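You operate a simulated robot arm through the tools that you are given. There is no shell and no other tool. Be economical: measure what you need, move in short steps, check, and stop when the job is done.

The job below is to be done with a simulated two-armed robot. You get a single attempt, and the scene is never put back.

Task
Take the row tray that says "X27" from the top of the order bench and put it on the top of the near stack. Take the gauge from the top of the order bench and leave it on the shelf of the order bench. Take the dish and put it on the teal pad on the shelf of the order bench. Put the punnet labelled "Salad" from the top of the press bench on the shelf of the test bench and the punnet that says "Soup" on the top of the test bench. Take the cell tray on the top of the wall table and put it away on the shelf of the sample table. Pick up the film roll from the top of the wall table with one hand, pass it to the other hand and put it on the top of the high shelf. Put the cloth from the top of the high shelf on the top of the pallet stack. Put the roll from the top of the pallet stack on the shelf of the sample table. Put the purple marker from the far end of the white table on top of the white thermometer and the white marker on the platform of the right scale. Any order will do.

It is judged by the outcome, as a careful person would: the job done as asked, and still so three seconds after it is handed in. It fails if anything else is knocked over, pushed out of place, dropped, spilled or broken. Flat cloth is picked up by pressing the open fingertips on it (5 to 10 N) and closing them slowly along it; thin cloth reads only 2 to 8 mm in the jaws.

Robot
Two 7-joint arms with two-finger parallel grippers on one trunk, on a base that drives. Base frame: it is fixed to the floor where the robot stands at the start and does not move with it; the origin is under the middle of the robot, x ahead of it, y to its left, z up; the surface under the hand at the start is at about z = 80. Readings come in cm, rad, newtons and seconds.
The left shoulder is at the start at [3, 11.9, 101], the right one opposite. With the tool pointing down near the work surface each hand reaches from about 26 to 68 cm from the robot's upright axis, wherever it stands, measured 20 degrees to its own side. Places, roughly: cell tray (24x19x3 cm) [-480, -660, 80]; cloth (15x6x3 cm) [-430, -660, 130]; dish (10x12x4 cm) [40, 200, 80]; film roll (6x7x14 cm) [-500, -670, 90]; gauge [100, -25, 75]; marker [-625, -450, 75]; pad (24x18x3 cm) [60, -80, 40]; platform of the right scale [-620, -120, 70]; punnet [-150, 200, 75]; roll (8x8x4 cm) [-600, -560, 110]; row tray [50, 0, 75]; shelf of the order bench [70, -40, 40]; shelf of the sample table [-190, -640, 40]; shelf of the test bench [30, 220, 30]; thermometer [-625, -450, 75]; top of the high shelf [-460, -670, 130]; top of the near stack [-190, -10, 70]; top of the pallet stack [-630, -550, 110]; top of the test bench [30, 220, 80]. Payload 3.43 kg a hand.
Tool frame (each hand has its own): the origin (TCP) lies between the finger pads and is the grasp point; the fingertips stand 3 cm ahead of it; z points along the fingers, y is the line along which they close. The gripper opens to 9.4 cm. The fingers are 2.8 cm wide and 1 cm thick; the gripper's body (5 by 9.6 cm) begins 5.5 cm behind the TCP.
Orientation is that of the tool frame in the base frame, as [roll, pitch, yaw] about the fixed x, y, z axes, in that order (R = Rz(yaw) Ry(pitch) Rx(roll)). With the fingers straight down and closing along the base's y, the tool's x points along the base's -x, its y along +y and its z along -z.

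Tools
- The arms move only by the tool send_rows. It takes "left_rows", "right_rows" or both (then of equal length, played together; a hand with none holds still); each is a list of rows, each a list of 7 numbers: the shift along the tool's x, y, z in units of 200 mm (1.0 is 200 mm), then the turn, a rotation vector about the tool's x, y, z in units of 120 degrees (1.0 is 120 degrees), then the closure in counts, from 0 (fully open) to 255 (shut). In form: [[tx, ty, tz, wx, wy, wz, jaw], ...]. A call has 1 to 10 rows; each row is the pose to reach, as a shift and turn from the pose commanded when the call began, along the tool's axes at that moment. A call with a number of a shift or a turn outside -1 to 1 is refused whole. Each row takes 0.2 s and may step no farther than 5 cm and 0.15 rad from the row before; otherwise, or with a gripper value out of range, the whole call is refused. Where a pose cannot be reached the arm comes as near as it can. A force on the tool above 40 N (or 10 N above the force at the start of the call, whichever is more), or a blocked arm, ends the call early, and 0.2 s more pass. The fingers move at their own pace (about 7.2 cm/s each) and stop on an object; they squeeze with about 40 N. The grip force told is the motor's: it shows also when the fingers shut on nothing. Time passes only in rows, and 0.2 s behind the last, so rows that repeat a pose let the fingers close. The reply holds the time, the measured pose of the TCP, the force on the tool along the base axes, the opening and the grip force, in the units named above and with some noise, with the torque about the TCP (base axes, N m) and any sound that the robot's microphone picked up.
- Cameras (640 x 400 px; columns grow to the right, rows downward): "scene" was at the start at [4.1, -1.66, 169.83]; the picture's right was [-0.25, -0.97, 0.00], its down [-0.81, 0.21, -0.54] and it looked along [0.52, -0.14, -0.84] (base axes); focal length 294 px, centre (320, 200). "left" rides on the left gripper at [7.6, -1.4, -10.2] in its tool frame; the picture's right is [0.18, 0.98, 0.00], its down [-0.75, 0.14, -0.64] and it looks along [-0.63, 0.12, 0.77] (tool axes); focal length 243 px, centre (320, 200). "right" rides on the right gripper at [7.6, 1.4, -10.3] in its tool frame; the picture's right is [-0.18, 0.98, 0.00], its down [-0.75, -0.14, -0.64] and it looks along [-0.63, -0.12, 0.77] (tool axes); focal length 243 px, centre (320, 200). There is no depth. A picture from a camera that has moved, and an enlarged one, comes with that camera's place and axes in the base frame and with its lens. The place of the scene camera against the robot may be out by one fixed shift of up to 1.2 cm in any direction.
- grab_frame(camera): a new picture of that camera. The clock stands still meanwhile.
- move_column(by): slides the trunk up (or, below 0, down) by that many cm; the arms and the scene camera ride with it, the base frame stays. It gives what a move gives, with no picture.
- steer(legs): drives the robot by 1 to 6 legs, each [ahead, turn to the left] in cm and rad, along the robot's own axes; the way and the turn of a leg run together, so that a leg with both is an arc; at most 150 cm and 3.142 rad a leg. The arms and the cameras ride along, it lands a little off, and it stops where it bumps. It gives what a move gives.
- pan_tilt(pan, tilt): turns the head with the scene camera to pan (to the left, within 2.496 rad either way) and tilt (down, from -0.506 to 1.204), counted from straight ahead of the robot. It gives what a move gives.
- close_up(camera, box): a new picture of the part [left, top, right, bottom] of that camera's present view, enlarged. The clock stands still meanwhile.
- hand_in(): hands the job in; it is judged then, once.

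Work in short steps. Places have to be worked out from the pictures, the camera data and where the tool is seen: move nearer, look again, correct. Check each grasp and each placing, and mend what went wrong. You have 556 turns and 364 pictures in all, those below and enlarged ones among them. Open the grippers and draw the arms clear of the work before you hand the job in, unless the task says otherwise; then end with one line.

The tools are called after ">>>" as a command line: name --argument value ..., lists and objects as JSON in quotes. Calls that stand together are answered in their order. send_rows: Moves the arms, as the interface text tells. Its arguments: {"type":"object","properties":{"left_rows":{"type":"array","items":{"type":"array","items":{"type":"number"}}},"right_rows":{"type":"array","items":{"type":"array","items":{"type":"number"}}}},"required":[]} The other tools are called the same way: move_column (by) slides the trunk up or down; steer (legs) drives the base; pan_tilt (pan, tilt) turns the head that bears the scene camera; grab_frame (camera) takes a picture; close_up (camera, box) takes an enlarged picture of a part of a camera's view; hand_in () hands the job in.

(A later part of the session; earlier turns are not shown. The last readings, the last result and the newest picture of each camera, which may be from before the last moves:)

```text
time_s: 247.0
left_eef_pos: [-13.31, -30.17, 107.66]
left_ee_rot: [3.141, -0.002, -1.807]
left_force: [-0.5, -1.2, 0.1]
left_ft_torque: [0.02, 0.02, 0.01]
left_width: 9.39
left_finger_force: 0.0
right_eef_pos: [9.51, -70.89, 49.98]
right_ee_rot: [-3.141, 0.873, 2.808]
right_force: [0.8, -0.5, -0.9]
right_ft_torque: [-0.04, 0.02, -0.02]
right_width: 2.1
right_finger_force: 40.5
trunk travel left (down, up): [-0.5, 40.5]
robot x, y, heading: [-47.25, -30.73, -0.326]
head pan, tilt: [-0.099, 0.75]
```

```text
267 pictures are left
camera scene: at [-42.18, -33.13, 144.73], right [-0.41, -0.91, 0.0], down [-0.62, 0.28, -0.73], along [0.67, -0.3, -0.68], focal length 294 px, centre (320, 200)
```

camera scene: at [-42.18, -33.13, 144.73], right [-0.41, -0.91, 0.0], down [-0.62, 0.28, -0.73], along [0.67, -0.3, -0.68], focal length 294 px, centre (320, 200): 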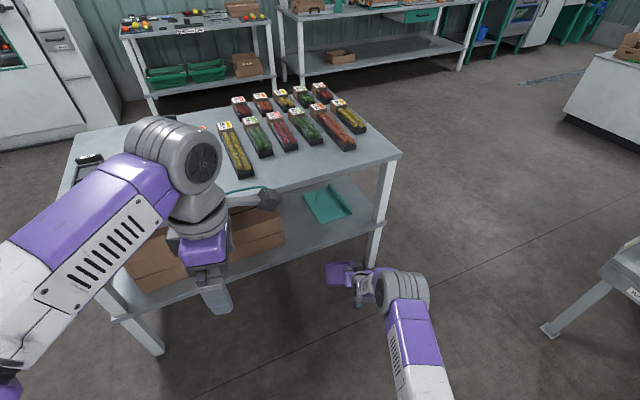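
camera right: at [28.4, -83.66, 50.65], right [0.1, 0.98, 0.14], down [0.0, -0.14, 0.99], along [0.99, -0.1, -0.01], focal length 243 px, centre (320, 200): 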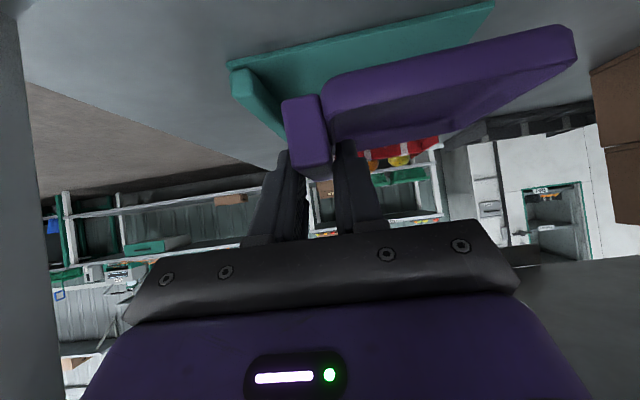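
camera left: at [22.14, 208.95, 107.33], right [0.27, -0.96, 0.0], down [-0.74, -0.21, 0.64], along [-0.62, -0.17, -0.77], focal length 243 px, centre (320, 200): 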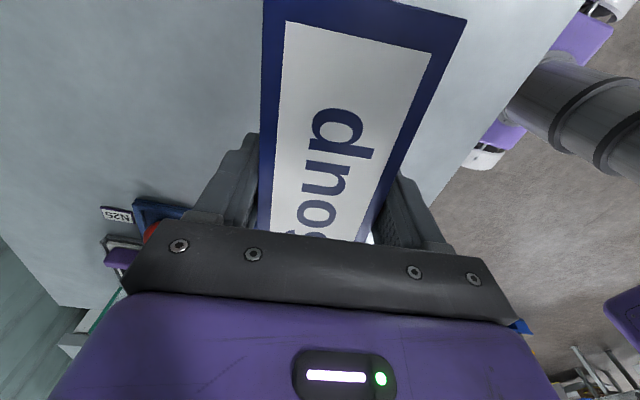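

Now yaw the wrist to square the dish with the pad and lower 2 cm, then look.

>>> send_rows --right_rows '[[0, 0, 0, -0.041, 0, -0.034, 235], [0, 0, 0, -0.082, 0, -0.068, 235], [0, 0, 0, -0.122, 0, -0.102, 235], [0, 0, 0, -0.122, 0, -0.102, 235]]'

>>> send_rows --right_rows '[[0.04, 0, 0.035, 0, 0, 0, 235], [0.08, 0, 0.068, 0, 0, 0, 235], [0.08, 0, 0.068, 0, 0, 0, 235]]'

>>> steer --legs '[[28, 0]]'

>>> grab_frame --camera "scene"

>>> grab_frame --camera "right"

```text
time_s: 248.0
left_eef_pos: [-13.25, -30.11, 107.72]
left_ee_rot: [-3.141, -0.001, -1.807]
left_force: [0.0, 0.0, -0.1]
left_ft_torque: [-0.01, 0.01, 0.01]
left_width: 9.37
left_finger_force: 0.0
right_eef_pos: [9.53, -71.05, 50.01]
right_ee_rot: [3.14, 0.873, 3.14]
right_force: [-0.4, 0.1, -1.0]
right_ft_torque: [-0.02, 0.03, 0.01]
right_width: 2.07
right_finger_force: 39.5
trunk travel left (down, up): [-0.5, 40.5]
robot x, y, heading: [-47.28, -31.03, -0.324]
head pan, tilt: [-0.099, 0.75]
```

```text
time_s: 248.8
left_eef_pos: [-13.24, -30.2, 107.66]
left_ee_rot: [-3.142, 0.001, -1.805]
left_force: [-0.7, 0.1, -0.9]
left_ft_torque: [-0.02, 0.0, -0.01]
left_width: 9.42
left_finger_force: 0.1
right_eef_pos: [9.62, -71.0, 47.79]
right_ee_rot: [3.141, 0.872, 3.14]
right_force: [-0.5, 0.1, 0.9]
right_ft_torque: [0.02, 0.0, 0.0]
right_width: 2.08
right_finger_force: 40.4
trunk travel left (down, up): [-0.5, 40.5]
robot x, y, heading: [-47.47, -30.89, -0.328]
head pan, tilt: [-0.099, 0.75]
```

```text
time_s: 250.8
left_eef_pos: [12.9, -39.03, 107.65]
left_ee_rot: [3.141, 0.0, -1.805]
left_force: [-0.7, 0.6, 0.5]
left_ft_torque: [0.03, 0.03, 0.02]
left_width: 9.39
left_finger_force: 0.1
right_eef_pos: [35.93, -79.71, 47.78]
right_ee_rot: [3.139, 0.872, 3.141]
right_force: [0.0, 0.0, -0.3]
right_ft_torque: [0.0, 0.01, -0.02]
right_width: 2.09
right_finger_force: 39.8
trunk travel left (down, up): [-0.5, 40.5]
robot x, y, heading: [-21.1, -39.75, -0.324]
head pan, tilt: [-0.099, 0.75]
```

```text
266 pictures are left
camera scene: at [-15.95, -41.97, 144.73], right [-0.41, -0.91, 0.0], down [-0.62, 0.28, -0.73], along [0.67, -0.3, -0.68], focal length 294 px, centre (320, 200)
```

scene: 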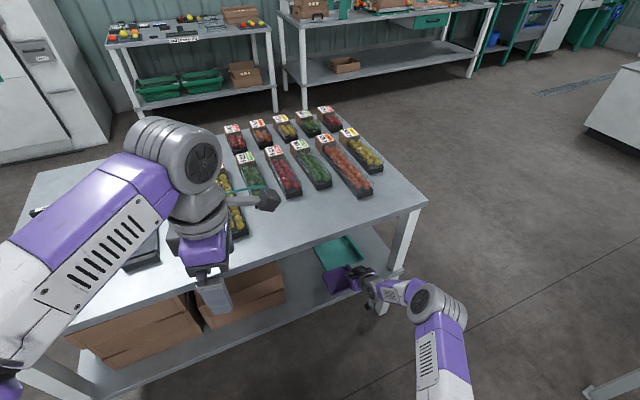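

```text
265 pictures are left
camera right: at [23.17, -78.24, 48.54], right [0.12, 0.98, 0.14], down [-0.01, -0.14, 0.99], along [0.99, -0.12, -0.01], focal length 243 px, centre (320, 200)
```

right: 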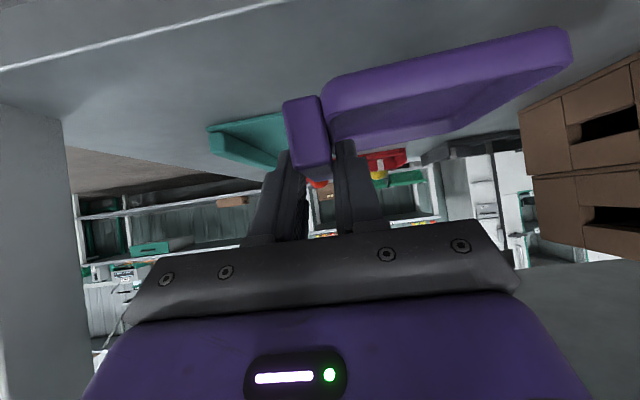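

Geometry stays clear of leg and top. Drive in the remaining 17 cm in two bites.

>>> steer --legs '[[10, 0]]'

>>> grab_frame --camera "scene"

>>> grab_frame --camera "right"

```text
time_s: 251.9
left_eef_pos: [22.41, -42.14, 107.69]
left_ee_rot: [3.14, 0.0, -1.805]
left_force: [1.3, 0.1, -1.4]
left_ft_torque: [0.03, 0.03, 0.03]
left_width: 9.39
left_finger_force: 0.0
right_eef_pos: [45.42, -82.86, 47.75]
right_ee_rot: [3.139, 0.871, 3.142]
right_force: [0.3, 0.2, -0.9]
right_ft_torque: [0.0, 0.01, -0.01]
right_width: 2.1
right_finger_force: 40.0
trunk travel left (down, up): [-0.5, 40.5]
robot x, y, heading: [-11.69, -42.73, -0.324]
head pan, tilt: [-0.099, 0.75]
```

```text
264 pictures are left
camera scene: at [-6.36, -45.2, 144.73], right [-0.41, -0.91, 0.0], down [-0.62, 0.28, -0.73], along [0.67, -0.3, -0.68], focal length 294 px, centre (320, 200)
```

scene: 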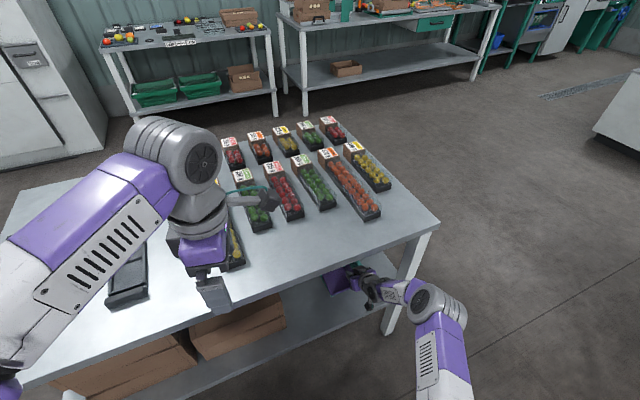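

```text
263 pictures are left
camera right: at [32.75, -81.45, 48.52], right [0.12, 0.98, 0.14], down [-0.01, -0.14, 0.99], along [0.99, -0.12, -0.01], focal length 243 px, centre (320, 200)
```

right: 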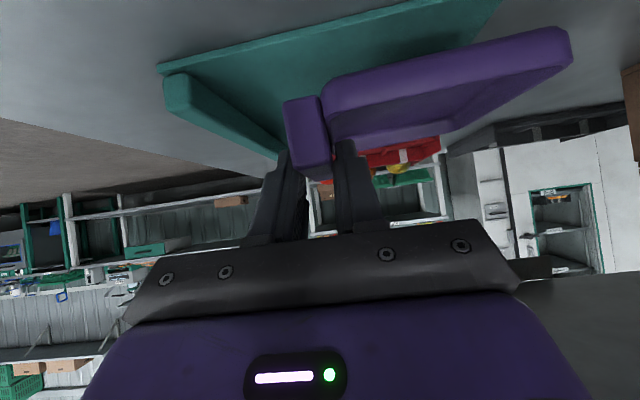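

Clear on both sides. Drive the last 7.3 cm.

>>> steer --legs '[[7.3, 0]]'

>>> grab_frame --camera "right"

>>> grab_frame --camera "scene"

```text
time_s: 252.9
left_eef_pos: [29.41, -44.46, 107.69]
left_ee_rot: [3.138, -0.001, -1.803]
left_force: [0.6, 0.4, 0.2]
left_ft_torque: [-0.02, 0.04, -0.01]
left_width: 9.43
left_finger_force: 0.0
right_eef_pos: [52.34, -85.19, 47.82]
right_ee_rot: [3.139, 0.87, -3.141]
right_force: [-0.2, -0.1, -0.9]
right_ft_torque: [-0.02, 0.01, -0.01]
right_width: 2.08
right_finger_force: 40.1
trunk travel left (down, up): [-0.5, 40.5]
robot x, y, heading: [-4.51, -45.48, -0.323]
head pan, tilt: [-0.099, 0.75]
```

```text
262 pictures are left
camera right: at [39.67, -83.78, 48.51], right [0.12, 0.98, 0.14], down [-0.01, -0.14, 0.99], along [0.99, -0.12, -0.01], focal length 243 px, centre (320, 200)
```

right: 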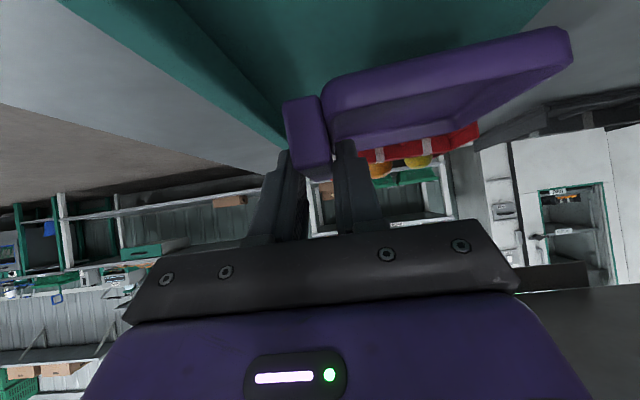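

```text
261 pictures are left
camera scene: at [0.58, -47.53, 144.73], right [-0.41, -0.91, 0.0], down [-0.62, 0.28, -0.73], along [0.67, -0.3, -0.68], focal length 294 px, centre (320, 200)
```

scene: 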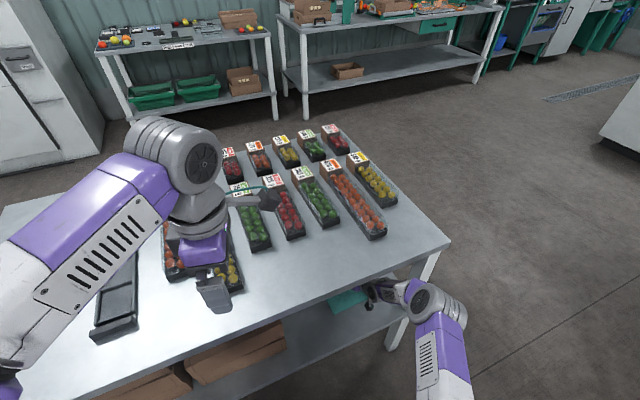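

Dish is over the pad. Shift 0.5 cm left and lower slowly.

>>> send_rows --right_rows '[[0.02, 0.025, 0.016, 0, 0, 0, 235], [0.04, 0.025, 0.032, 0, 0, 0, 235], [0.057, 0.025, 0.048, 0, 0, 0, 235]]'

>>> send_rows --right_rows '[[0.015, 0, 0.0125, 0, 0, 0, 235], [0.03, 0, 0.025, 0, 0, 0, 235], [0.045, 0, 0.0375, 0, 0, 0, 235]]'

```text
time_s: 253.7
left_eef_pos: [29.43, -44.53, 107.59]
left_ee_rot: [3.141, -0.001, -1.802]
left_force: [0.1, -0.3, -0.7]
left_ft_torque: [0.04, -0.03, 0.02]
left_width: 9.41
left_finger_force: 0.1
right_eef_pos: [52.34, -84.71, 46.32]
right_ee_rot: [3.141, 0.874, -3.139]
right_force: [0.1, 0.3, -0.7]
right_ft_torque: [-0.03, -0.02, 0.0]
right_width: 2.1
right_finger_force: 39.8
trunk travel left (down, up): [-0.5, 40.5]
robot x, y, heading: [-4.56, -45.02, -0.325]
head pan, tilt: [-0.099, 0.75]
```

```text
time_s: 254.5
left_eef_pos: [29.34, -44.47, 107.75]
left_ee_rot: [3.141, 0.0, -1.806]
left_force: [0.3, 0.6, 0.4]
left_ft_torque: [-0.01, 0.01, -0.04]
left_width: 9.38
left_finger_force: 0.0
right_eef_pos: [52.3, -84.59, 45.1]
right_ee_rot: [3.14, 0.875, 3.141]
right_force: [-0.1, 0.1, -0.1]
right_ft_torque: [0.04, -0.02, 0.0]
right_width: 2.07
right_finger_force: 40.0
trunk travel left (down, up): [-0.5, 40.5]
robot x, y, heading: [-4.44, -44.98, -0.33]
head pan, tilt: [-0.099, 0.75]
```

>>> send_rows --right_rows '[[0.01, 0, 0.008, 0, 0, 0, 235], [0.02, 0, 0.016, 0, 0, 0, 235], [0.03, 0, 0.025, 0, 0, 0, 235], [0.04, 0, 0.033, 0, 0, 0, 235]]'

>>> grab_frame --camera "right"

```text
time_s: 255.5
left_eef_pos: [29.26, -44.33, 107.9]
left_ee_rot: [-3.139, -0.001, -1.803]
left_force: [1.1, -0.4, -0.1]
left_ft_torque: [0.0, -0.02, -0.01]
left_width: 9.4
left_finger_force: 0.0
right_eef_pos: [52.56, -84.81, 44.58]
right_ee_rot: [-3.138, 0.879, -3.138]
right_force: [-5.0, 0.8, 23.2]
right_ft_torque: [0.55, 0.47, 0.28]
right_width: 2.11
right_finger_force: 39.7
trunk travel left (down, up): [-0.5, 40.5]
robot x, y, heading: [-5.06, -44.87, -0.327]
head pan, tilt: [-0.099, 0.75]
```

```text
260 pictures are left
camera right: at [39.78, -83.32, 45.19], right [0.12, 0.98, 0.14], down [-0.01, -0.14, 0.99], along [0.99, -0.12, 0.0], focal length 243 px, centre (320, 200)
```

right: 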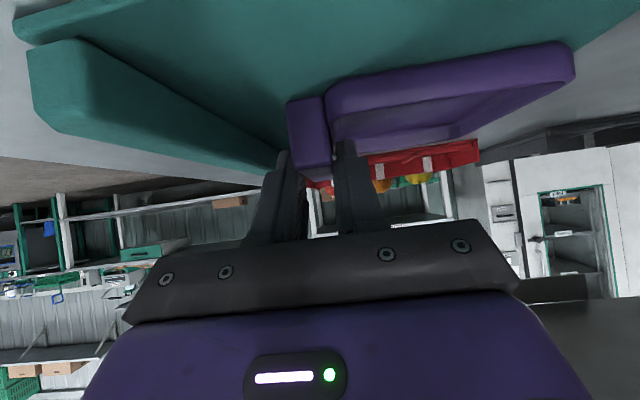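

Contact on the pad. Open slightly and retreat along the fingers, then back out.

>>> send_rows --right_rows '[[0, 0, 0, 0, 0, 0, 205], [0, 0, 0, 0, 0, 0, 170], [0, 0, 0, 0, 0, 0, 165], [0, 0, -0.08, 0, 0, 0, 165], [0, 0, -0.18, 0, 0, 0, 165], [0, 0, -0.28, 0, 0, 0, 165], [0, 0, -0.3, 0, 0, 0, 165]]'

>>> grab_frame --camera "right"

```text
time_s: 257.1
left_eef_pos: [29.31, -44.46, 107.64]
left_ee_rot: [3.141, -0.002, -1.804]
left_force: [-0.3, 0.6, -1.3]
left_ft_torque: [0.01, -0.02, -0.02]
left_width: 9.42
left_finger_force: 0.2
right_eef_pos: [47.85, -84.74, 47.91]
right_ee_rot: [3.14, 0.873, -3.14]
right_force: [0.2, -0.4, 0.8]
right_ft_torque: [0.04, -0.02, 0.01]
right_width: 3.33
right_finger_force: 0.1
trunk travel left (down, up): [-0.5, 40.5]
robot x, y, heading: [-4.81, -45.25, -0.326]
head pan, tilt: [-0.099, 0.75]
```

```text
259 pictures are left
camera right: at [35.1, -83.26, 48.72], right [0.12, 0.98, 0.14], down [-0.01, -0.14, 0.99], along [0.99, -0.12, -0.01], focal length 243 px, centre (320, 200)
```

right: 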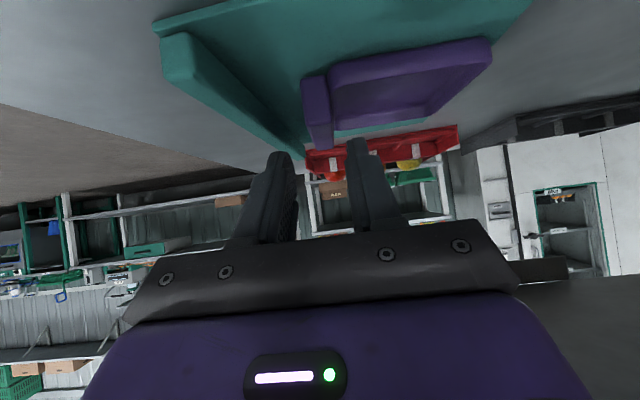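

Dish sits flat on the pad, clear of the fingers. Back straight out 45 cm and check.

>>> steer --legs '[[-45, 0]]'

>>> close_up --camera "scene" --box '[240, 150, 440, 290]'

```text
time_s: 259.9
left_eef_pos: [-13.56, -30.06, 107.75]
left_ee_rot: [3.141, 0.001, -1.808]
left_force: [-0.4, -0.1, 0.0]
left_ft_torque: [0.0, -0.02, 0.01]
left_width: 9.39
left_finger_force: 0.1
right_eef_pos: [4.88, -70.39, 48.11]
right_ee_rot: [3.14, 0.871, 3.138]
right_force: [1.1, -0.6, -0.5]
right_ft_torque: [0.02, 0.0, 0.03]
right_width: 3.3
right_finger_force: 0.1
trunk travel left (down, up): [-0.5, 40.5]
robot x, y, heading: [-47.66, -31.15, -0.33]
head pan, tilt: [-0.099, 0.75]
```

```text
2.86 times, centred on (340, 220) of scene
camera zoom: at [-42.41, -33.0, 144.74], right [-0.41, -0.91, 0.0], down [-0.62, 0.28, -0.73], along [0.67, -0.3, -0.68], focal length 839 px, centre (263, 143)
```

zoom: 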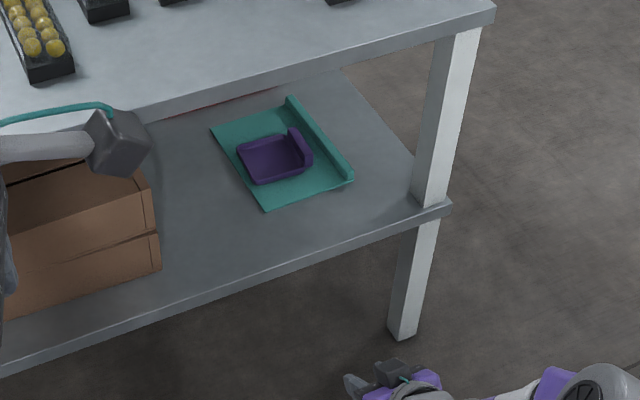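

Dish placed perfectly. Now raise the trunk and straighten the right hand, then drive round to the far side for the gauge.

>>> move_column --by 27

>>> send_rows --right_rows '[[-0.12, 0, -0.1, 0, 0.07, 0, 0], [-0.24, 0, -0.2, 0, 0.14, 0, 0], [-0.36, 0, -0.3, 0, 0.21, 0, 0], [-0.48, 0, -0.4, 0, 0.28, 0, 0], [-0.6, 0, -0.5, 0, 0.35, 0, 0], [-0.7, 0, -0.6, 0, 0.4167, 0, 0], [-0.7, 0, -0.75, 0, 0.4167, 0, 0]]'

>>> send_rows --right_rows '[[0.15, 0.05, 0, 0, 0, 0.07, 0], [0.3, 0.1, -0.05, 0, 0, 0.14, 0], [0.45, 0.15, -0.1, 0, 0, 0.157, 0], [0.55, 0.15, -0.2, 0, 0, 0.157, 0]]'

>>> steer --legs '[[0, 1.478], [116, 0], [0, -1.148], [150, 0], [0, -1.571], [70, 0]]'

```text
time_s: 262.6
left_eef_pos: [-13.67, -30.16, 134.7]
left_ee_rot: [3.14, -0.001, -1.808]
left_force: [0.3, 1.0, 0.9]
left_ft_torque: [0.01, 0.0, 0.03]
left_width: 9.41
left_finger_force: 0.1
right_eef_pos: [4.78, -70.43, 75.15]
right_ee_rot: [3.138, 0.872, 3.138]
right_force: [-0.2, -0.3, 0.0]
right_ft_torque: [0.03, 0.01, -0.04]
right_width: 3.32
right_finger_force: 0.0
trunk travel left (down, up): [-27.5, 13.5]
robot x, y, heading: [-47.54, -30.64, -0.325]
head pan, tilt: [-0.099, 0.75]
```

```text
time_s: 264.2
left_eef_pos: [-13.61, -30.13, 134.85]
left_ee_rot: [-3.14, 0.001, -1.808]
left_force: [-1.3, 1.2, -0.6]
left_ft_torque: [-0.02, -0.04, 0.04]
left_width: 9.4
left_finger_force: 0.1
right_eef_pos: [2.26, -70.39, 95.33]
right_ee_rot: [3.139, -0.002, 3.14]
right_force: [0.5, 0.0, 0.4]
right_ft_torque: [0.01, 0.0, 0.04]
right_width: 9.4
right_finger_force: 0.1
trunk travel left (down, up): [-27.5, 13.5]
robot x, y, heading: [-47.22, -30.72, -0.322]
head pan, tilt: [-0.099, 0.75]
```

```text
time_s: 265.2
left_eef_pos: [-13.52, -29.98, 134.73]
left_ee_rot: [3.14, 0.0, -1.808]
left_force: [-0.2, -0.4, -0.7]
left_ft_torque: [0.03, -0.03, 0.03]
left_width: 9.41
left_finger_force: 0.0
right_eef_pos: [-8.82, -67.37, 99.3]
right_ee_rot: [3.141, -0.002, 2.811]
right_force: [0.7, 0.3, -0.5]
right_ft_torque: [-0.02, -0.01, -0.05]
right_width: 9.42
right_finger_force: 0.0
trunk travel left (down, up): [-27.5, 13.5]
robot x, y, heading: [-47.53, -30.44, -0.327]
head pan, tilt: [-0.099, 0.75]
```

```text
time_s: 291.9
left_eef_pos: [161.86, -23.14, 134.68]
left_ee_rot: [-3.141, 0.001, -3.014]
left_force: [0.4, -0.3, -0.1]
left_ft_torque: [-0.03, 0.04, -0.02]
left_width: 9.42
left_finger_force: 0.1
right_eef_pos: [128.71, -40.93, 99.28]
right_ee_rot: [3.141, -0.001, 1.605]
right_force: [0.0, -0.7, 0.3]
right_ft_torque: [0.02, -0.04, -0.03]
right_width: 9.4
right_finger_force: 0.0
trunk travel left (down, up): [-27.5, 13.5]
robot x, y, heading: [149.05, 8.66, -1.534]
head pan, tilt: [-0.099, 0.75]
```

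Continue 33 cm and turn to face the bench's far side.

>>> steer --legs '[[33, 0], [0, -1.605]]'

>>> pan_tilt --pan 0 --tilt 0.85

>>> grab_frame --camera "scene"

```text
time_s: 297.9
left_eef_pos: [118.5, -36.15, 134.75]
left_ee_rot: [3.142, -0.001, 1.661]
left_force: [-0.2, 0.6, -0.3]
left_ft_torque: [0.01, -0.03, 0.02]
left_width: 9.4
left_finger_force: 0.0
right_eef_pos: [101.8, -2.39, 99.38]
right_ee_rot: [3.141, -0.002, -0.001]
right_force: [0.1, -0.4, -0.9]
right_ft_torque: [0.01, 0.0, 0.03]
right_width: 9.39
right_finger_force: 0.1
trunk travel left (down, up): [-27.5, 13.5]
robot x, y, heading: [150.21, -24.83, -3.141]
head pan, tilt: [-0.099, 0.75]
```

```text
time_s: 298.6
left_eef_pos: [118.52, -36.11, 134.73]
left_ee_rot: [3.141, 0.001, 1.662]
left_force: [-0.1, -0.6, -0.2]
left_ft_torque: [0.02, 0.01, -0.02]
left_width: 9.42
left_finger_force: 0.1
right_eef_pos: [101.77, -2.38, 99.25]
right_ee_rot: [-3.141, 0.0, -0.002]
right_force: [0.5, 0.2, -0.1]
right_ft_torque: [-0.05, 0.0, -0.01]
right_width: 9.37
right_finger_force: 0.2
trunk travel left (down, up): [-27.5, 13.5]
robot x, y, heading: [150.45, -24.56, -3.141]
head pan, tilt: [0.0, 0.85]
```

```text
257 pictures are left
camera scene: at [145.9, -24.48, 170.93], right [0.0, 1.0, 0.0], down [0.75, 0.0, -0.66], along [-0.66, 0.0, -0.75], focal length 294 px, centre (320, 200)
```

scene: 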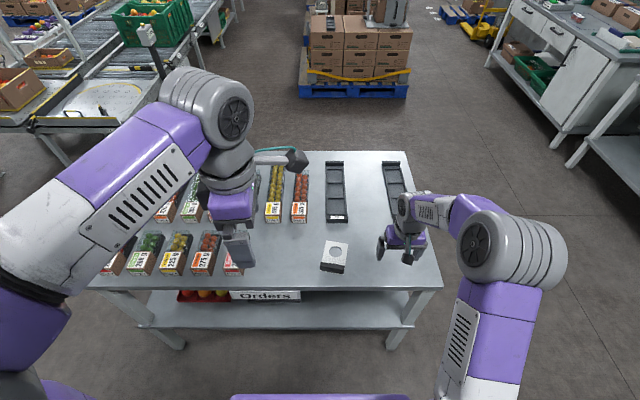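

>>> close_up --camera "scene" --box '[300, 230, 380, 290]'

>>> close_up --camera "scene" --box '[120, 270, 460, 360]'

```text
6.67 times, centred on (340, 260) of scene
camera zoom: at [145.9, -24.48, 170.93], right [0.0, 1.0, 0.0], down [0.75, 0.0, -0.66], along [-0.66, 0.0, -0.75], focal length 1958 px, centre (187, -200)
```

zoom: 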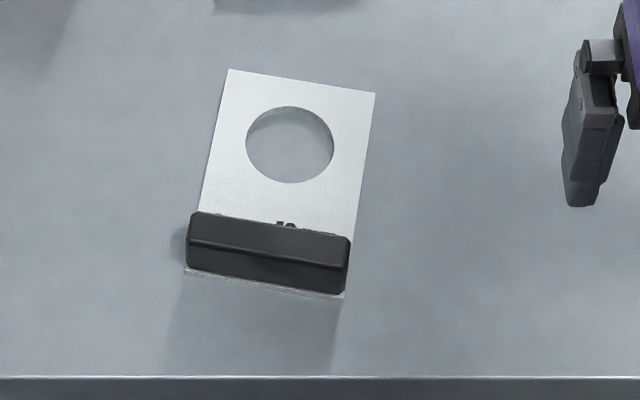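

```text
1.88 times, centred on (290, 315) of scene
camera zoom: at [145.9, -24.48, 170.93], right [0.0, 1.0, 0.0], down [0.75, 0.0, -0.66], along [-0.66, 0.0, -0.75], focal length 553 px, centre (376, -16)
```

zoom: 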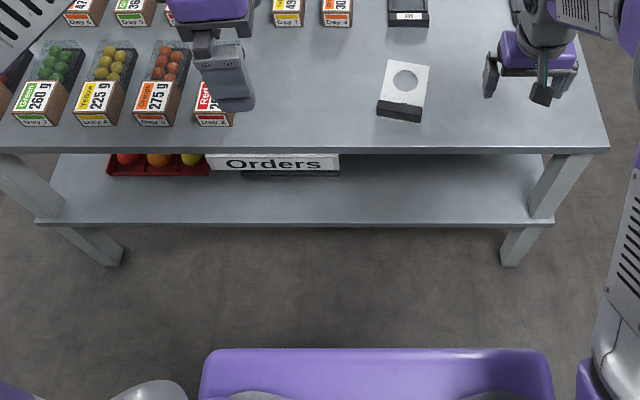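

The gauge is a plate with a black bar ≈8.3 cm long (centre ≈(98,-20.4), rotated ≈0.17 rad). I can grip the bar end to end with the hand pitched forward, which also suits the shelf. Move over, yaw, then pitch.

>>> send_rows --right_rows '[[-0.04, 0.2, 0, 0, 0, 0.03, 0], [-0.08, 0.4, 0, 0, 0, 0.06, 0], [-0.12, 0.6, 0, 0, 0, 0.08, 0], [-0.16, 0.8, 0, 0, 0, 0.08, 0], [-0.19, 0.9, 0, 0, 0, 0.08, 0]]'

>>> send_rows --right_rows '[[0, 0, 0, 0, -0.07, 0, 0], [0, 0, 0, 0, -0.14, 0, 0], [0, 0, 0, 0, -0.21, 0, 0], [0, 0, 0, 0, -0.28, 0, 0], [0, 0, 0, 0, -0.35, 0, 0], [0, 0, 0, 0, -0.4167, 0, 0], [0, 0, 0, 0, -0.4167, 0, 0]]'

>>> grab_frame --camera "scene"

>>> grab_frame --camera "right"

```text
time_s: 299.8
left_eef_pos: [118.38, -35.99, 134.76]
left_ee_rot: [3.14, 0.0, 1.663]
left_force: [0.5, -0.5, -0.1]
left_ft_torque: [0.02, -0.02, 0.02]
left_width: 9.41
left_finger_force: 0.0
right_eef_pos: [97.78, -20.45, 99.27]
right_ee_rot: [-3.141, -0.002, -0.17]
right_force: [-0.3, 1.5, 0.4]
right_ft_torque: [0.02, 0.01, 0.04]
right_width: 9.42
right_finger_force: 0.2
trunk travel left (down, up): [-27.5, 13.5]
robot x, y, heading: [150.45, -24.17, -3.145]
head pan, tilt: [0.0, 0.85]
```

```text
time_s: 301.4
left_eef_pos: [118.45, -36.0, 134.56]
left_ee_rot: [3.141, 0.0, 1.662]
left_force: [0.5, -0.6, -0.4]
left_ft_torque: [-0.01, 0.01, 0.02]
left_width: 9.37
left_finger_force: 0.1
right_eef_pos: [98.04, -20.42, 99.37]
right_ee_rot: [3.139, 0.877, -0.171]
right_force: [0.9, 1.0, 0.0]
right_ft_torque: [0.0, -0.05, 0.04]
right_width: 9.38
right_finger_force: 0.0
trunk travel left (down, up): [-27.5, 13.5]
robot x, y, heading: [150.39, -25.01, -3.142]
head pan, tilt: [0.0, 0.85]
```

```text
254 pictures are left
camera scene: at [145.87, -24.41, 170.93], right [0.0, 1.0, 0.0], down [0.75, 0.0, -0.66], along [-0.66, 0.0, -0.75], focal length 294 px, centre (320, 200)
```

scene: 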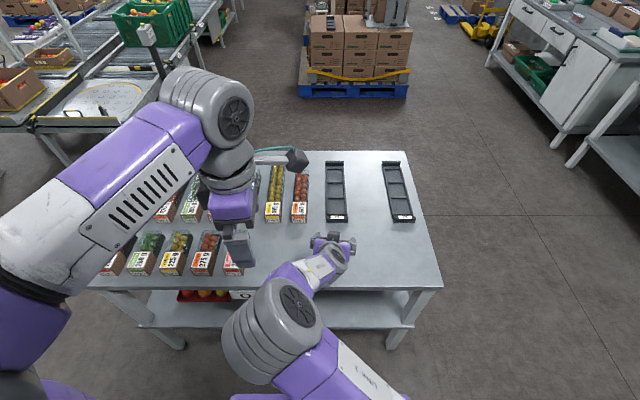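

```text
253 pictures are left
camera right: at [110.35, -23.87, 100.09], right [-0.28, -0.95, 0.14], down [0.03, 0.14, 0.99], along [-0.96, 0.28, -0.01], focal length 243 px, centre (320, 200)
```

right: 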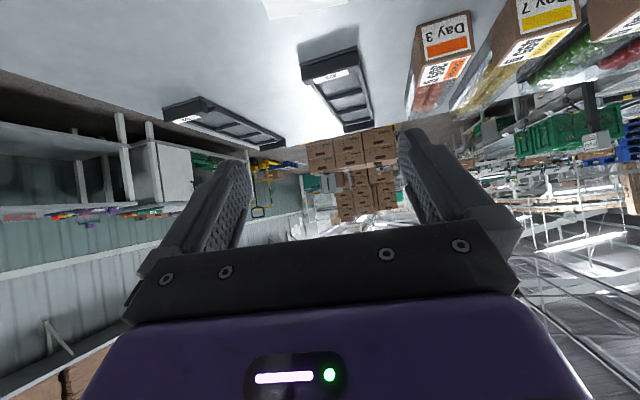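

Descend 10 cm straight down and look.

>>> send_rows --right_rows '[[0.13, 0, 0.107, 0, 0, 0, 0], [0.26, 0, 0.213, 0, 0, 0, 0], [0.385, 0, 0.32, 0, 0, 0, 0], [0.385, 0, 0.32, 0, 0, 0, 0]]'

>>> grab_frame --camera "right"

>>> close_up --camera "scene" --box '[280, 210, 400, 300]'

```text
time_s: 302.4
left_eef_pos: [118.49, -36.17, 134.7]
left_ee_rot: [-3.141, 0.001, 1.661]
left_force: [-0.3, 0.3, 0.3]
left_ft_torque: [-0.03, 0.01, 0.02]
left_width: 9.4
left_finger_force: 0.2
right_eef_pos: [98.03, -20.25, 89.42]
right_ee_rot: [3.14, 0.872, -0.171]
right_force: [-0.5, -0.4, -0.3]
right_ft_torque: [0.02, -0.03, 0.01]
right_width: 9.37
right_finger_force: 0.0
trunk travel left (down, up): [-27.5, 13.5]
robot x, y, heading: [150.56, -24.87, -3.145]
head pan, tilt: [0.0, 0.85]
```

```text
252 pictures are left
camera right: at [110.47, -23.84, 90.08], right [-0.28, -0.95, 0.14], down [0.03, 0.14, 0.99], along [-0.96, 0.28, -0.01], focal length 243 px, centre (320, 200)
```

right: 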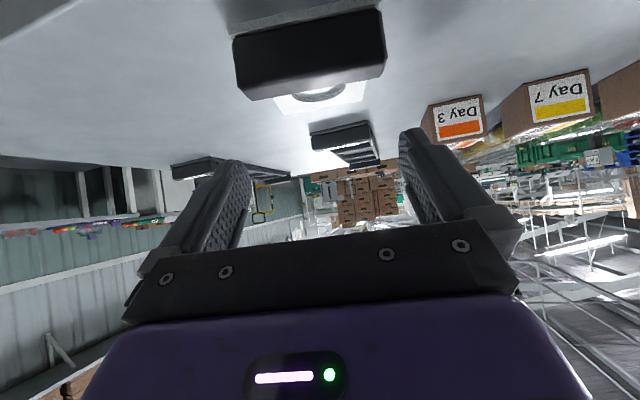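

```text
4.44 times, centred on (340, 255) of scene
camera zoom: at [145.95, -24.48, 170.93], right [0.0, 1.0, 0.0], down [0.75, 0.0, -0.66], along [-0.66, 0.0, -0.75], focal length 1306 px, centre (231, -44)
```

zoom: 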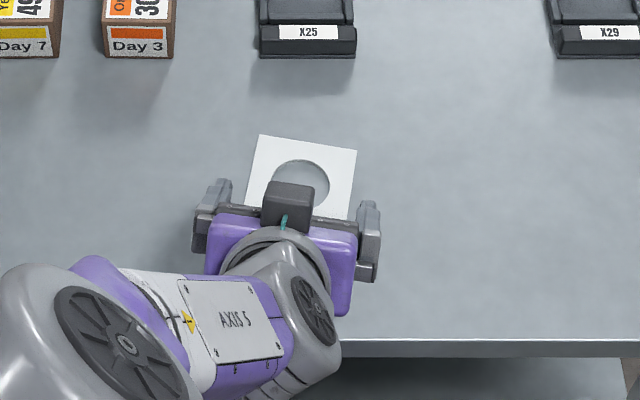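

The bar stands z≈80.6–84.2 and is about 0.5 cm toward +y of centre. Correct and descend 3.5 cm.

>>> send_rows --right_rows '[[0.045, -0.026, 0.037, 0, 0, 0, 0], [0.09, -0.026, 0.075, 0, 0, 0, 0], [0.135, -0.026, 0.112, 0, 0, 0, 0], [0.135, -0.026, 0.112, 0, 0, 0, 0]]'

>>> grab_frame --camera "right"

```text
time_s: 303.4
left_eef_pos: [118.71, -36.02, 134.68]
left_ee_rot: [-3.14, 0.001, 1.662]
left_force: [1.0, 0.3, 0.6]
left_ft_torque: [-0.02, 0.05, 0.0]
left_width: 9.41
left_finger_force: 0.0
right_eef_pos: [98.03, -19.8, 86.39]
right_ee_rot: [3.127, 0.888, -0.178]
right_force: [-1.2, 1.3, 34.1]
right_ft_torque: [-1.49, 0.82, -0.12]
right_width: 9.36
right_finger_force: 0.0
trunk travel left (down, up): [-27.5, 13.5]
robot x, y, heading: [150.52, -24.6, -3.136]
head pan, tilt: [0.0, 0.85]
```

```text
250 pictures are left
camera right: at [110.41, -23.47, 86.89], right [-0.28, -0.95, 0.15], down [0.05, 0.14, 0.99], along [-0.96, 0.28, 0.0], focal length 243 px, centre (320, 200)
```

right: 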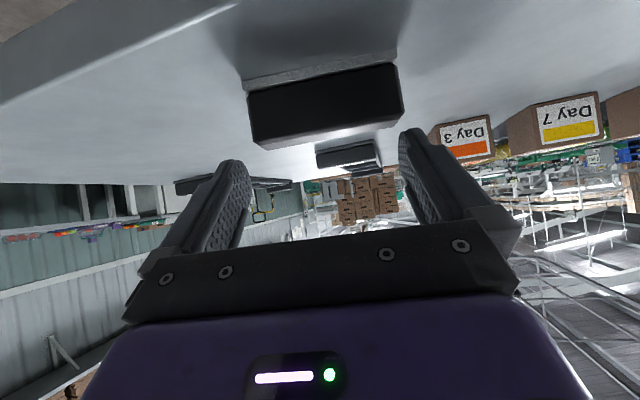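

The -y finger touched the bar's end. Raise 1 cm, shift back 0.3 cm, and retry.

>>> send_rows --right_rows '[[-0.045, 0, -0.037, 0, 0, 0, 0], [-0.045, 0.015, -0.037, 0, 0, 0, 0], [-0.045, 0.015, -0.037, 0, 0, 0, 0]]'

>>> close_up --camera "right" --box '[200, 0, 440, 200]'

```text
time_s: 304.2
left_eef_pos: [118.44, -36.02, 134.82]
left_ee_rot: [3.141, -0.002, 1.662]
left_force: [-0.1, 0.9, 0.4]
left_ft_torque: [0.02, 0.01, -0.01]
left_width: 9.39
left_finger_force: 0.0
right_eef_pos: [98.21, -20.16, 86.9]
right_ee_rot: [-3.139, 0.869, -0.168]
right_force: [0.1, 0.6, 0.5]
right_ft_torque: [0.0, 0.03, 0.01]
right_width: 9.38
right_finger_force: 0.1
trunk travel left (down, up): [-27.5, 13.5]
robot x, y, heading: [150.33, -24.28, -3.14]
head pan, tilt: [0.0, 0.85]
```

```text
2.00 times, centred on (320, 100) of right
camera zoom: at [110.53, -23.68, 87.6], right [-0.28, -0.95, 0.14], down [0.03, 0.14, 0.99], along [-0.96, 0.28, -0.01], focal length 485 px, centre (320, 400)
```

zoom: 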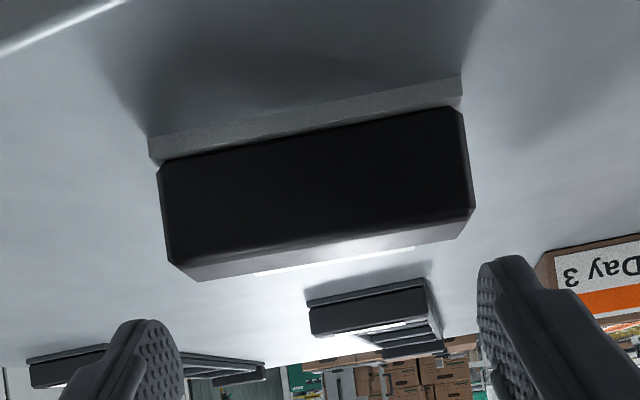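

Detailed check shows the bar now centred within ~1–2 mm; add a small yaw correction and descend again.

>>> send_rows --right_rows '[[0.02, 0.003, 0.016, 0.009, 0, 0.0076, 0], [0.04, 0.003, 0.032, 0.009, 0, 0.0076, 0], [0.06, 0.003, 0.05, 0.009, 0, 0.0076, 0]]'

>>> close_up --camera "right" --box '[200, 0, 440, 200]'

```text
time_s: 305.0
left_eef_pos: [118.39, -35.96, 134.71]
left_ee_rot: [-3.14, -0.001, 1.662]
left_force: [0.1, 0.3, 0.0]
left_ft_torque: [-0.03, 0.02, 0.01]
left_width: 9.41
left_finger_force: 0.0
right_eef_pos: [98.17, -20.35, 85.3]
right_ee_rot: [-3.141, 0.871, -0.194]
right_force: [0.0, -1.1, 0.7]
right_ft_torque: [0.01, -0.01, 0.01]
right_width: 9.41
right_finger_force: 0.1
trunk travel left (down, up): [-27.5, 13.5]
robot x, y, heading: [150.39, -24.39, -3.135]
head pan, tilt: [0.0, 0.85]
```

```text
2.00 times, centred on (320, 100) of right
camera zoom: at [110.38, -24.07, 86.13], right [-0.31, -0.94, 0.14], down [0.03, 0.14, 0.99], along [-0.95, 0.31, -0.01], focal length 485 px, centre (320, 400)
```

zoom: 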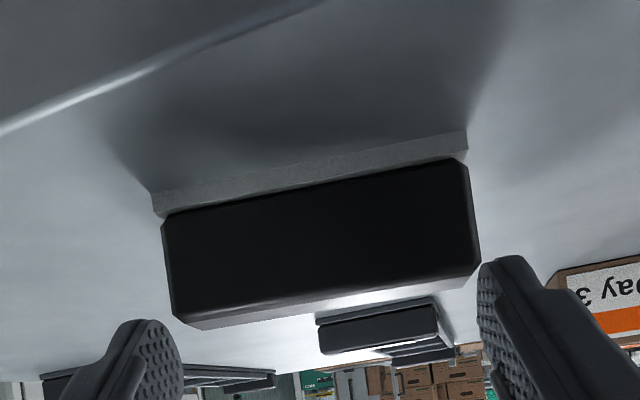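

No contact at 85.3. Continue to 83.7.

>>> send_rows --right_rows '[[0.02, 0, 0.017, 0, 0, 0, 0], [0.04, 0, 0.034, 0, 0, 0, 0], [0.06, 0, 0.05, 0, 0, 0, 0]]'

>>> close_up --camera "right" --box '[200, 0, 440, 200]'

```text
time_s: 305.8
left_eef_pos: [118.38, -36.07, 134.76]
left_ee_rot: [-3.141, 0.002, 1.66]
left_force: [-0.6, -0.5, 0.6]
left_ft_torque: [0.0, 0.0, 0.02]
left_width: 9.39
left_finger_force: 0.1
right_eef_pos: [97.98, -20.13, 83.77]
right_ee_rot: [3.14, 0.871, -0.196]
right_force: [0.0, -0.7, 0.0]
right_ft_torque: [0.01, 0.0, 0.02]
right_width: 9.41
right_finger_force: 0.0
trunk travel left (down, up): [-27.5, 13.5]
robot x, y, heading: [150.45, -24.86, -3.143]
head pan, tilt: [0.0, 0.85]
```

```text
2.00 times, centred on (320, 100) of right
camera zoom: at [110.33, -24.07, 84.58], right [-0.31, -0.94, 0.14], down [0.03, 0.14, 0.99], along [-0.95, 0.31, -0.01], focal length 485 px, centre (320, 400)
```

zoom: 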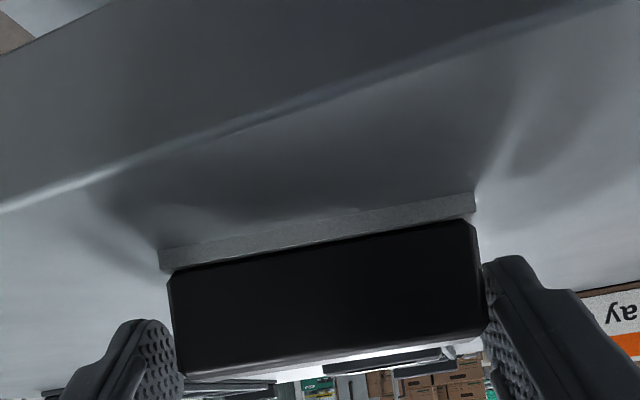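

The bar is between the fingers. Close gradually.

>>> send_rows --right_rows '[[0.008, 0, 0.006, 0, 0, 0, 20], [0.008, 0, 0.006, 0, 0, 0, 40], [0.008, 0, 0.006, 0, 0, 0, 70], [0.008, 0, 0.006, 0, 0, 0, 100], [0.008, 0, 0.006, 0, 0, 0, 100]]'

>>> send_rows --right_rows '[[-0.02, 0, -0.017, 0, 0, 0, 100], [-0.08, 0, -0.067, 0, 0, 0, 100], [-0.16, 0, -0.133, 0, 0, 0, 100], [-0.24, 0, -0.2, 0, 0, 0, 100], [-0.3, 0, -0.25, 0, 0, 0, 100]]'

>>> grab_frame --camera "right"

>>> close_up --camera "scene" --box '[240, 180, 440, 320]'

```text
time_s: 307.0
left_eef_pos: [118.45, -36.02, 134.79]
left_ee_rot: [3.141, -0.001, 1.661]
left_force: [-0.5, 0.0, 0.7]
left_ft_torque: [0.03, -0.02, 0.0]
left_width: 9.42
left_finger_force: 0.0
right_eef_pos: [98.15, -20.27, 83.6]
right_ee_rot: [3.14, 0.873, -0.195]
right_force: [-0.7, 0.8, 1.0]
right_ft_torque: [0.12, -0.03, -0.02]
right_width: 8.27
right_finger_force: 39.4
trunk travel left (down, up): [-27.5, 13.5]
robot x, y, heading: [150.53, -24.89, -3.14]
head pan, tilt: [0.0, 0.85]
```

```text
time_s: 308.2
left_eef_pos: [118.36, -36.08, 134.69]
left_ee_rot: [-3.141, 0.001, 1.661]
left_force: [0.1, -0.8, -0.5]
left_ft_torque: [-0.02, 0.03, 0.03]
left_width: 9.4
left_finger_force: 0.0
right_eef_pos: [98.11, -20.22, 91.46]
right_ee_rot: [-3.141, 0.872, -0.194]
right_force: [-0.2, 0.4, -1.0]
right_ft_torque: [0.0, 0.01, -0.02]
right_width: 8.27
right_finger_force: 40.1
trunk travel left (down, up): [-27.5, 13.5]
robot x, y, heading: [150.57, -24.24, -3.14]
head pan, tilt: [0.0, 0.85]
```

```text
246 pictures are left
camera right: at [110.39, -24.05, 92.22], right [-0.31, -0.94, 0.14], down [0.03, 0.14, 0.99], along [-0.95, 0.31, -0.01], focal length 243 px, centre (320, 200)
```

right: 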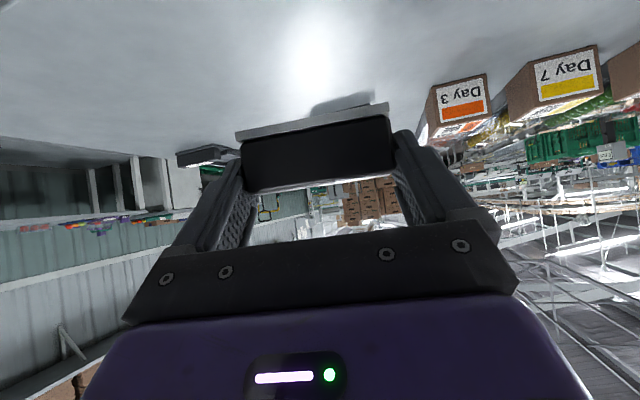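

```text
2.86 times, centred on (340, 250) of scene
camera zoom: at [145.92, -24.47, 170.93], right [0.0, 1.0, 0.0], down [0.75, 0.0, -0.66], along [-0.66, 0.0, -0.75], focal length 839 px, centre (263, 57)
```

zoom: 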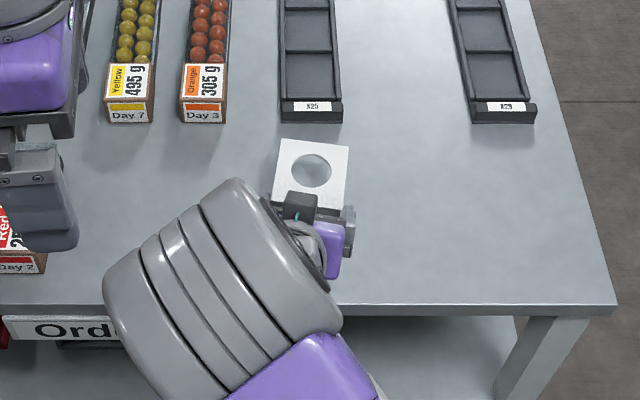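

Gauge held level (TCP 3.6 cm above its base). Back off 42 cm, lower the trunk, and set the arm low and extended for the shelf.

>>> steer --legs '[[-42, 0]]'

>>> move_column --by -27

>>> send_rows --right_rows '[[0.029, -0.027, 0.186, 0, 0, 0, 100], [0.058, -0.054, 0.372, 0, 0, 0, 100], [0.086, -0.08, 0.558, 0, 0, 0, 100]]'

>>> send_rows --right_rows '[[0.029, -0.027, 0.186, 0, 0, 0, 100], [0.058, -0.054, 0.372, 0, 0, 0, 100], [0.086, -0.08, 0.558, 0, 0, 0, 100], [0.086, -0.08, 0.558, 0, 0, 0, 100]]'

>>> grab_frame --camera "scene"

>>> grab_frame --camera "right"

```text
time_s: 310.8
left_eef_pos: [160.72, -36.05, 134.72]
left_ee_rot: [-3.141, 0.0, 1.664]
left_force: [0.3, -0.3, 0.1]
left_ft_torque: [0.01, 0.07, 0.0]
left_width: 9.4
left_finger_force: 0.0
right_eef_pos: [140.28, -20.25, 91.53]
right_ee_rot: [3.14, 0.873, -0.192]
right_force: [0.5, -1.1, -0.4]
right_ft_torque: [0.04, 0.0, -0.01]
right_width: 8.11
right_finger_force: 39.9
trunk travel left (down, up): [-27.5, 13.5]
robot x, y, heading: [192.38, -24.77, -3.134]
head pan, tilt: [0.0, 0.85]
```

```text
time_s: 313.6
left_eef_pos: [160.71, -36.03, 107.73]
left_ee_rot: [3.141, 0.001, 1.666]
left_force: [-0.5, 0.2, -0.5]
left_ft_torque: [-0.02, -0.01, 0.01]
left_width: 9.42
left_finger_force: 0.0
right_eef_pos: [140.18, -20.16, 64.57]
right_ee_rot: [3.14, 0.872, -0.194]
right_force: [0.1, 0.3, -0.3]
right_ft_torque: [-0.01, -0.03, 0.01]
right_width: 8.11
right_finger_force: 39.7
trunk travel left (down, up): [-0.5, 40.5]
robot x, y, heading: [192.47, -24.09, -3.131]
head pan, tilt: [0.0, 0.85]
```

```text
time_s: 314.4
left_eef_pos: [160.56, -36.05, 107.78]
left_ee_rot: [3.141, 0.0, 1.665]
left_force: [0.0, -1.3, 0.7]
left_ft_torque: [-0.03, 0.01, -0.01]
left_width: 9.39
left_finger_force: 0.1
right_eef_pos: [133.23, -17.15, 55.85]
right_ee_rot: [3.141, 0.872, -0.19]
right_force: [0.0, 0.8, 0.0]
right_ft_torque: [-0.01, -0.02, -0.01]
right_width: 8.12
right_finger_force: 39.8
trunk travel left (down, up): [-0.5, 40.5]
robot x, y, heading: [192.57, -24.36, -3.132]
head pan, tilt: [0.0, 0.85]
```

```text
time_s: 315.4
left_eef_pos: [160.68, -36.09, 107.73]
left_ee_rot: [-3.141, 0.0, 1.665]
left_force: [-0.3, 0.4, 0.0]
left_ft_torque: [0.02, 0.04, 0.0]
left_width: 9.42
left_finger_force: 0.0
right_eef_pos: [126.12, -14.3, 47.4]
right_ee_rot: [-3.141, 0.87, -0.193]
right_force: [0.6, -0.3, -0.9]
right_ft_torque: [0.05, -0.01, 0.02]
right_width: 8.11
right_finger_force: 40.3
trunk travel left (down, up): [-0.5, 40.5]
robot x, y, heading: [192.41, -24.23, -3.135]
head pan, tilt: [0.0, 0.85]
```

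```text
244 pictures are left
camera scene: at [188.04, -24.37, 143.93], right [0.0, 1.0, 0.0], down [0.75, 0.0, -0.66], along [-0.66, 0.0, -0.75], focal length 294 px, centre (320, 200)
```

scene: 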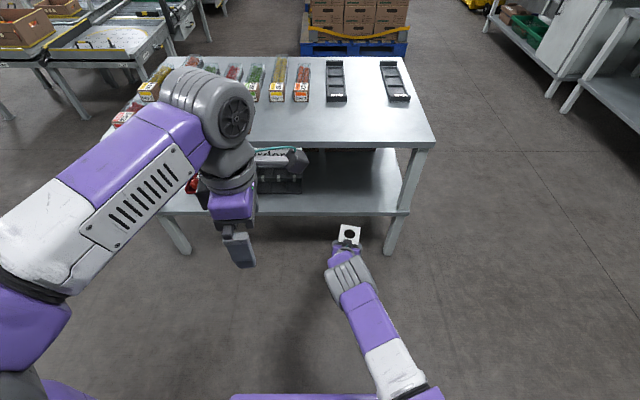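

```text
243 pictures are left
camera right: at [138.47, -18.0, 48.2], right [-0.3, -0.94, 0.14], down [0.03, 0.14, 0.99], along [-0.95, 0.3, -0.01], focal length 243 px, centre (320, 200)
```

right: 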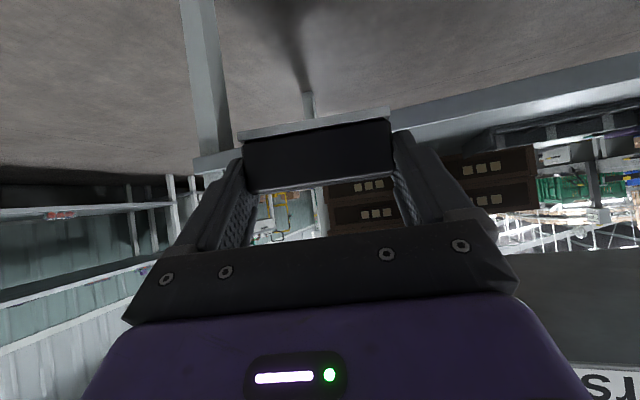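

Arm is straight and clear. Drive in 20 cm and check.

>>> steer --legs '[[20, 0]]'

>>> grab_frame --camera "scene"

>>> grab_frame --camera "right"

```text
time_s: 316.9
left_eef_pos: [140.67, -36.25, 107.66]
left_ee_rot: [-3.141, -0.001, 1.668]
left_force: [-0.1, 0.6, -0.2]
left_ft_torque: [0.02, -0.01, -0.03]
left_width: 9.42
left_finger_force: 0.1
right_eef_pos: [106.27, -14.33, 47.43]
right_ee_rot: [-3.142, 0.871, -0.191]
right_force: [-0.6, 0.8, -0.5]
right_ft_torque: [-0.01, -0.01, 0.01]
right_width: 8.11
right_finger_force: 40.1
trunk travel left (down, up): [-0.5, 40.5]
robot x, y, heading: [172.6, -24.52, -3.136]
head pan, tilt: [0.0, 0.85]
```

```text
242 pictures are left
camera scene: at [168.06, -24.48, 143.93], right [-0.01, 1.0, 0.0], down [0.75, 0.0, -0.66], along [-0.66, 0.0, -0.75], focal length 294 px, centre (320, 200)
```

scene: 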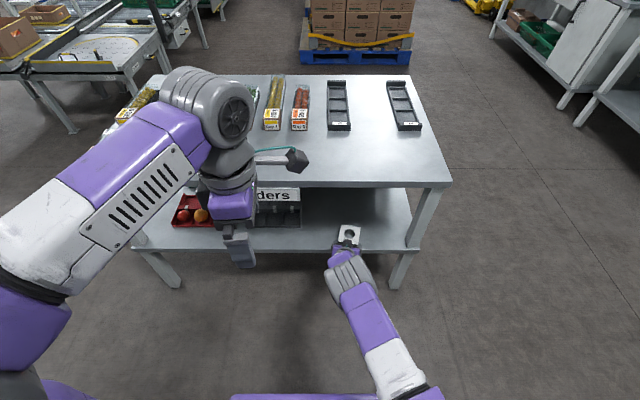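

```text
241 pictures are left
camera right: at [118.53, -18.2, 48.2], right [-0.3, -0.94, 0.14], down [0.03, 0.14, 0.99], along [-0.95, 0.3, -0.01], focal length 243 px, centre (320, 200)
```

right: 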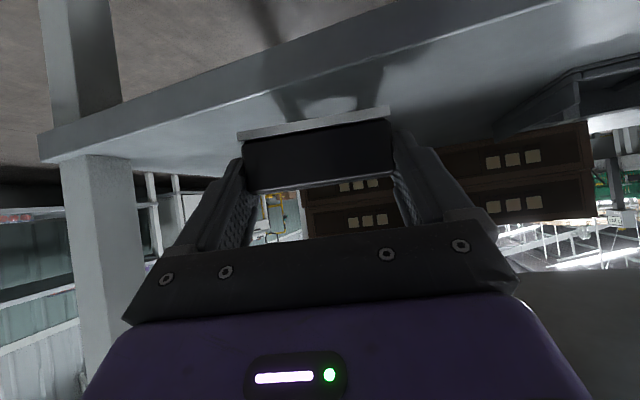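

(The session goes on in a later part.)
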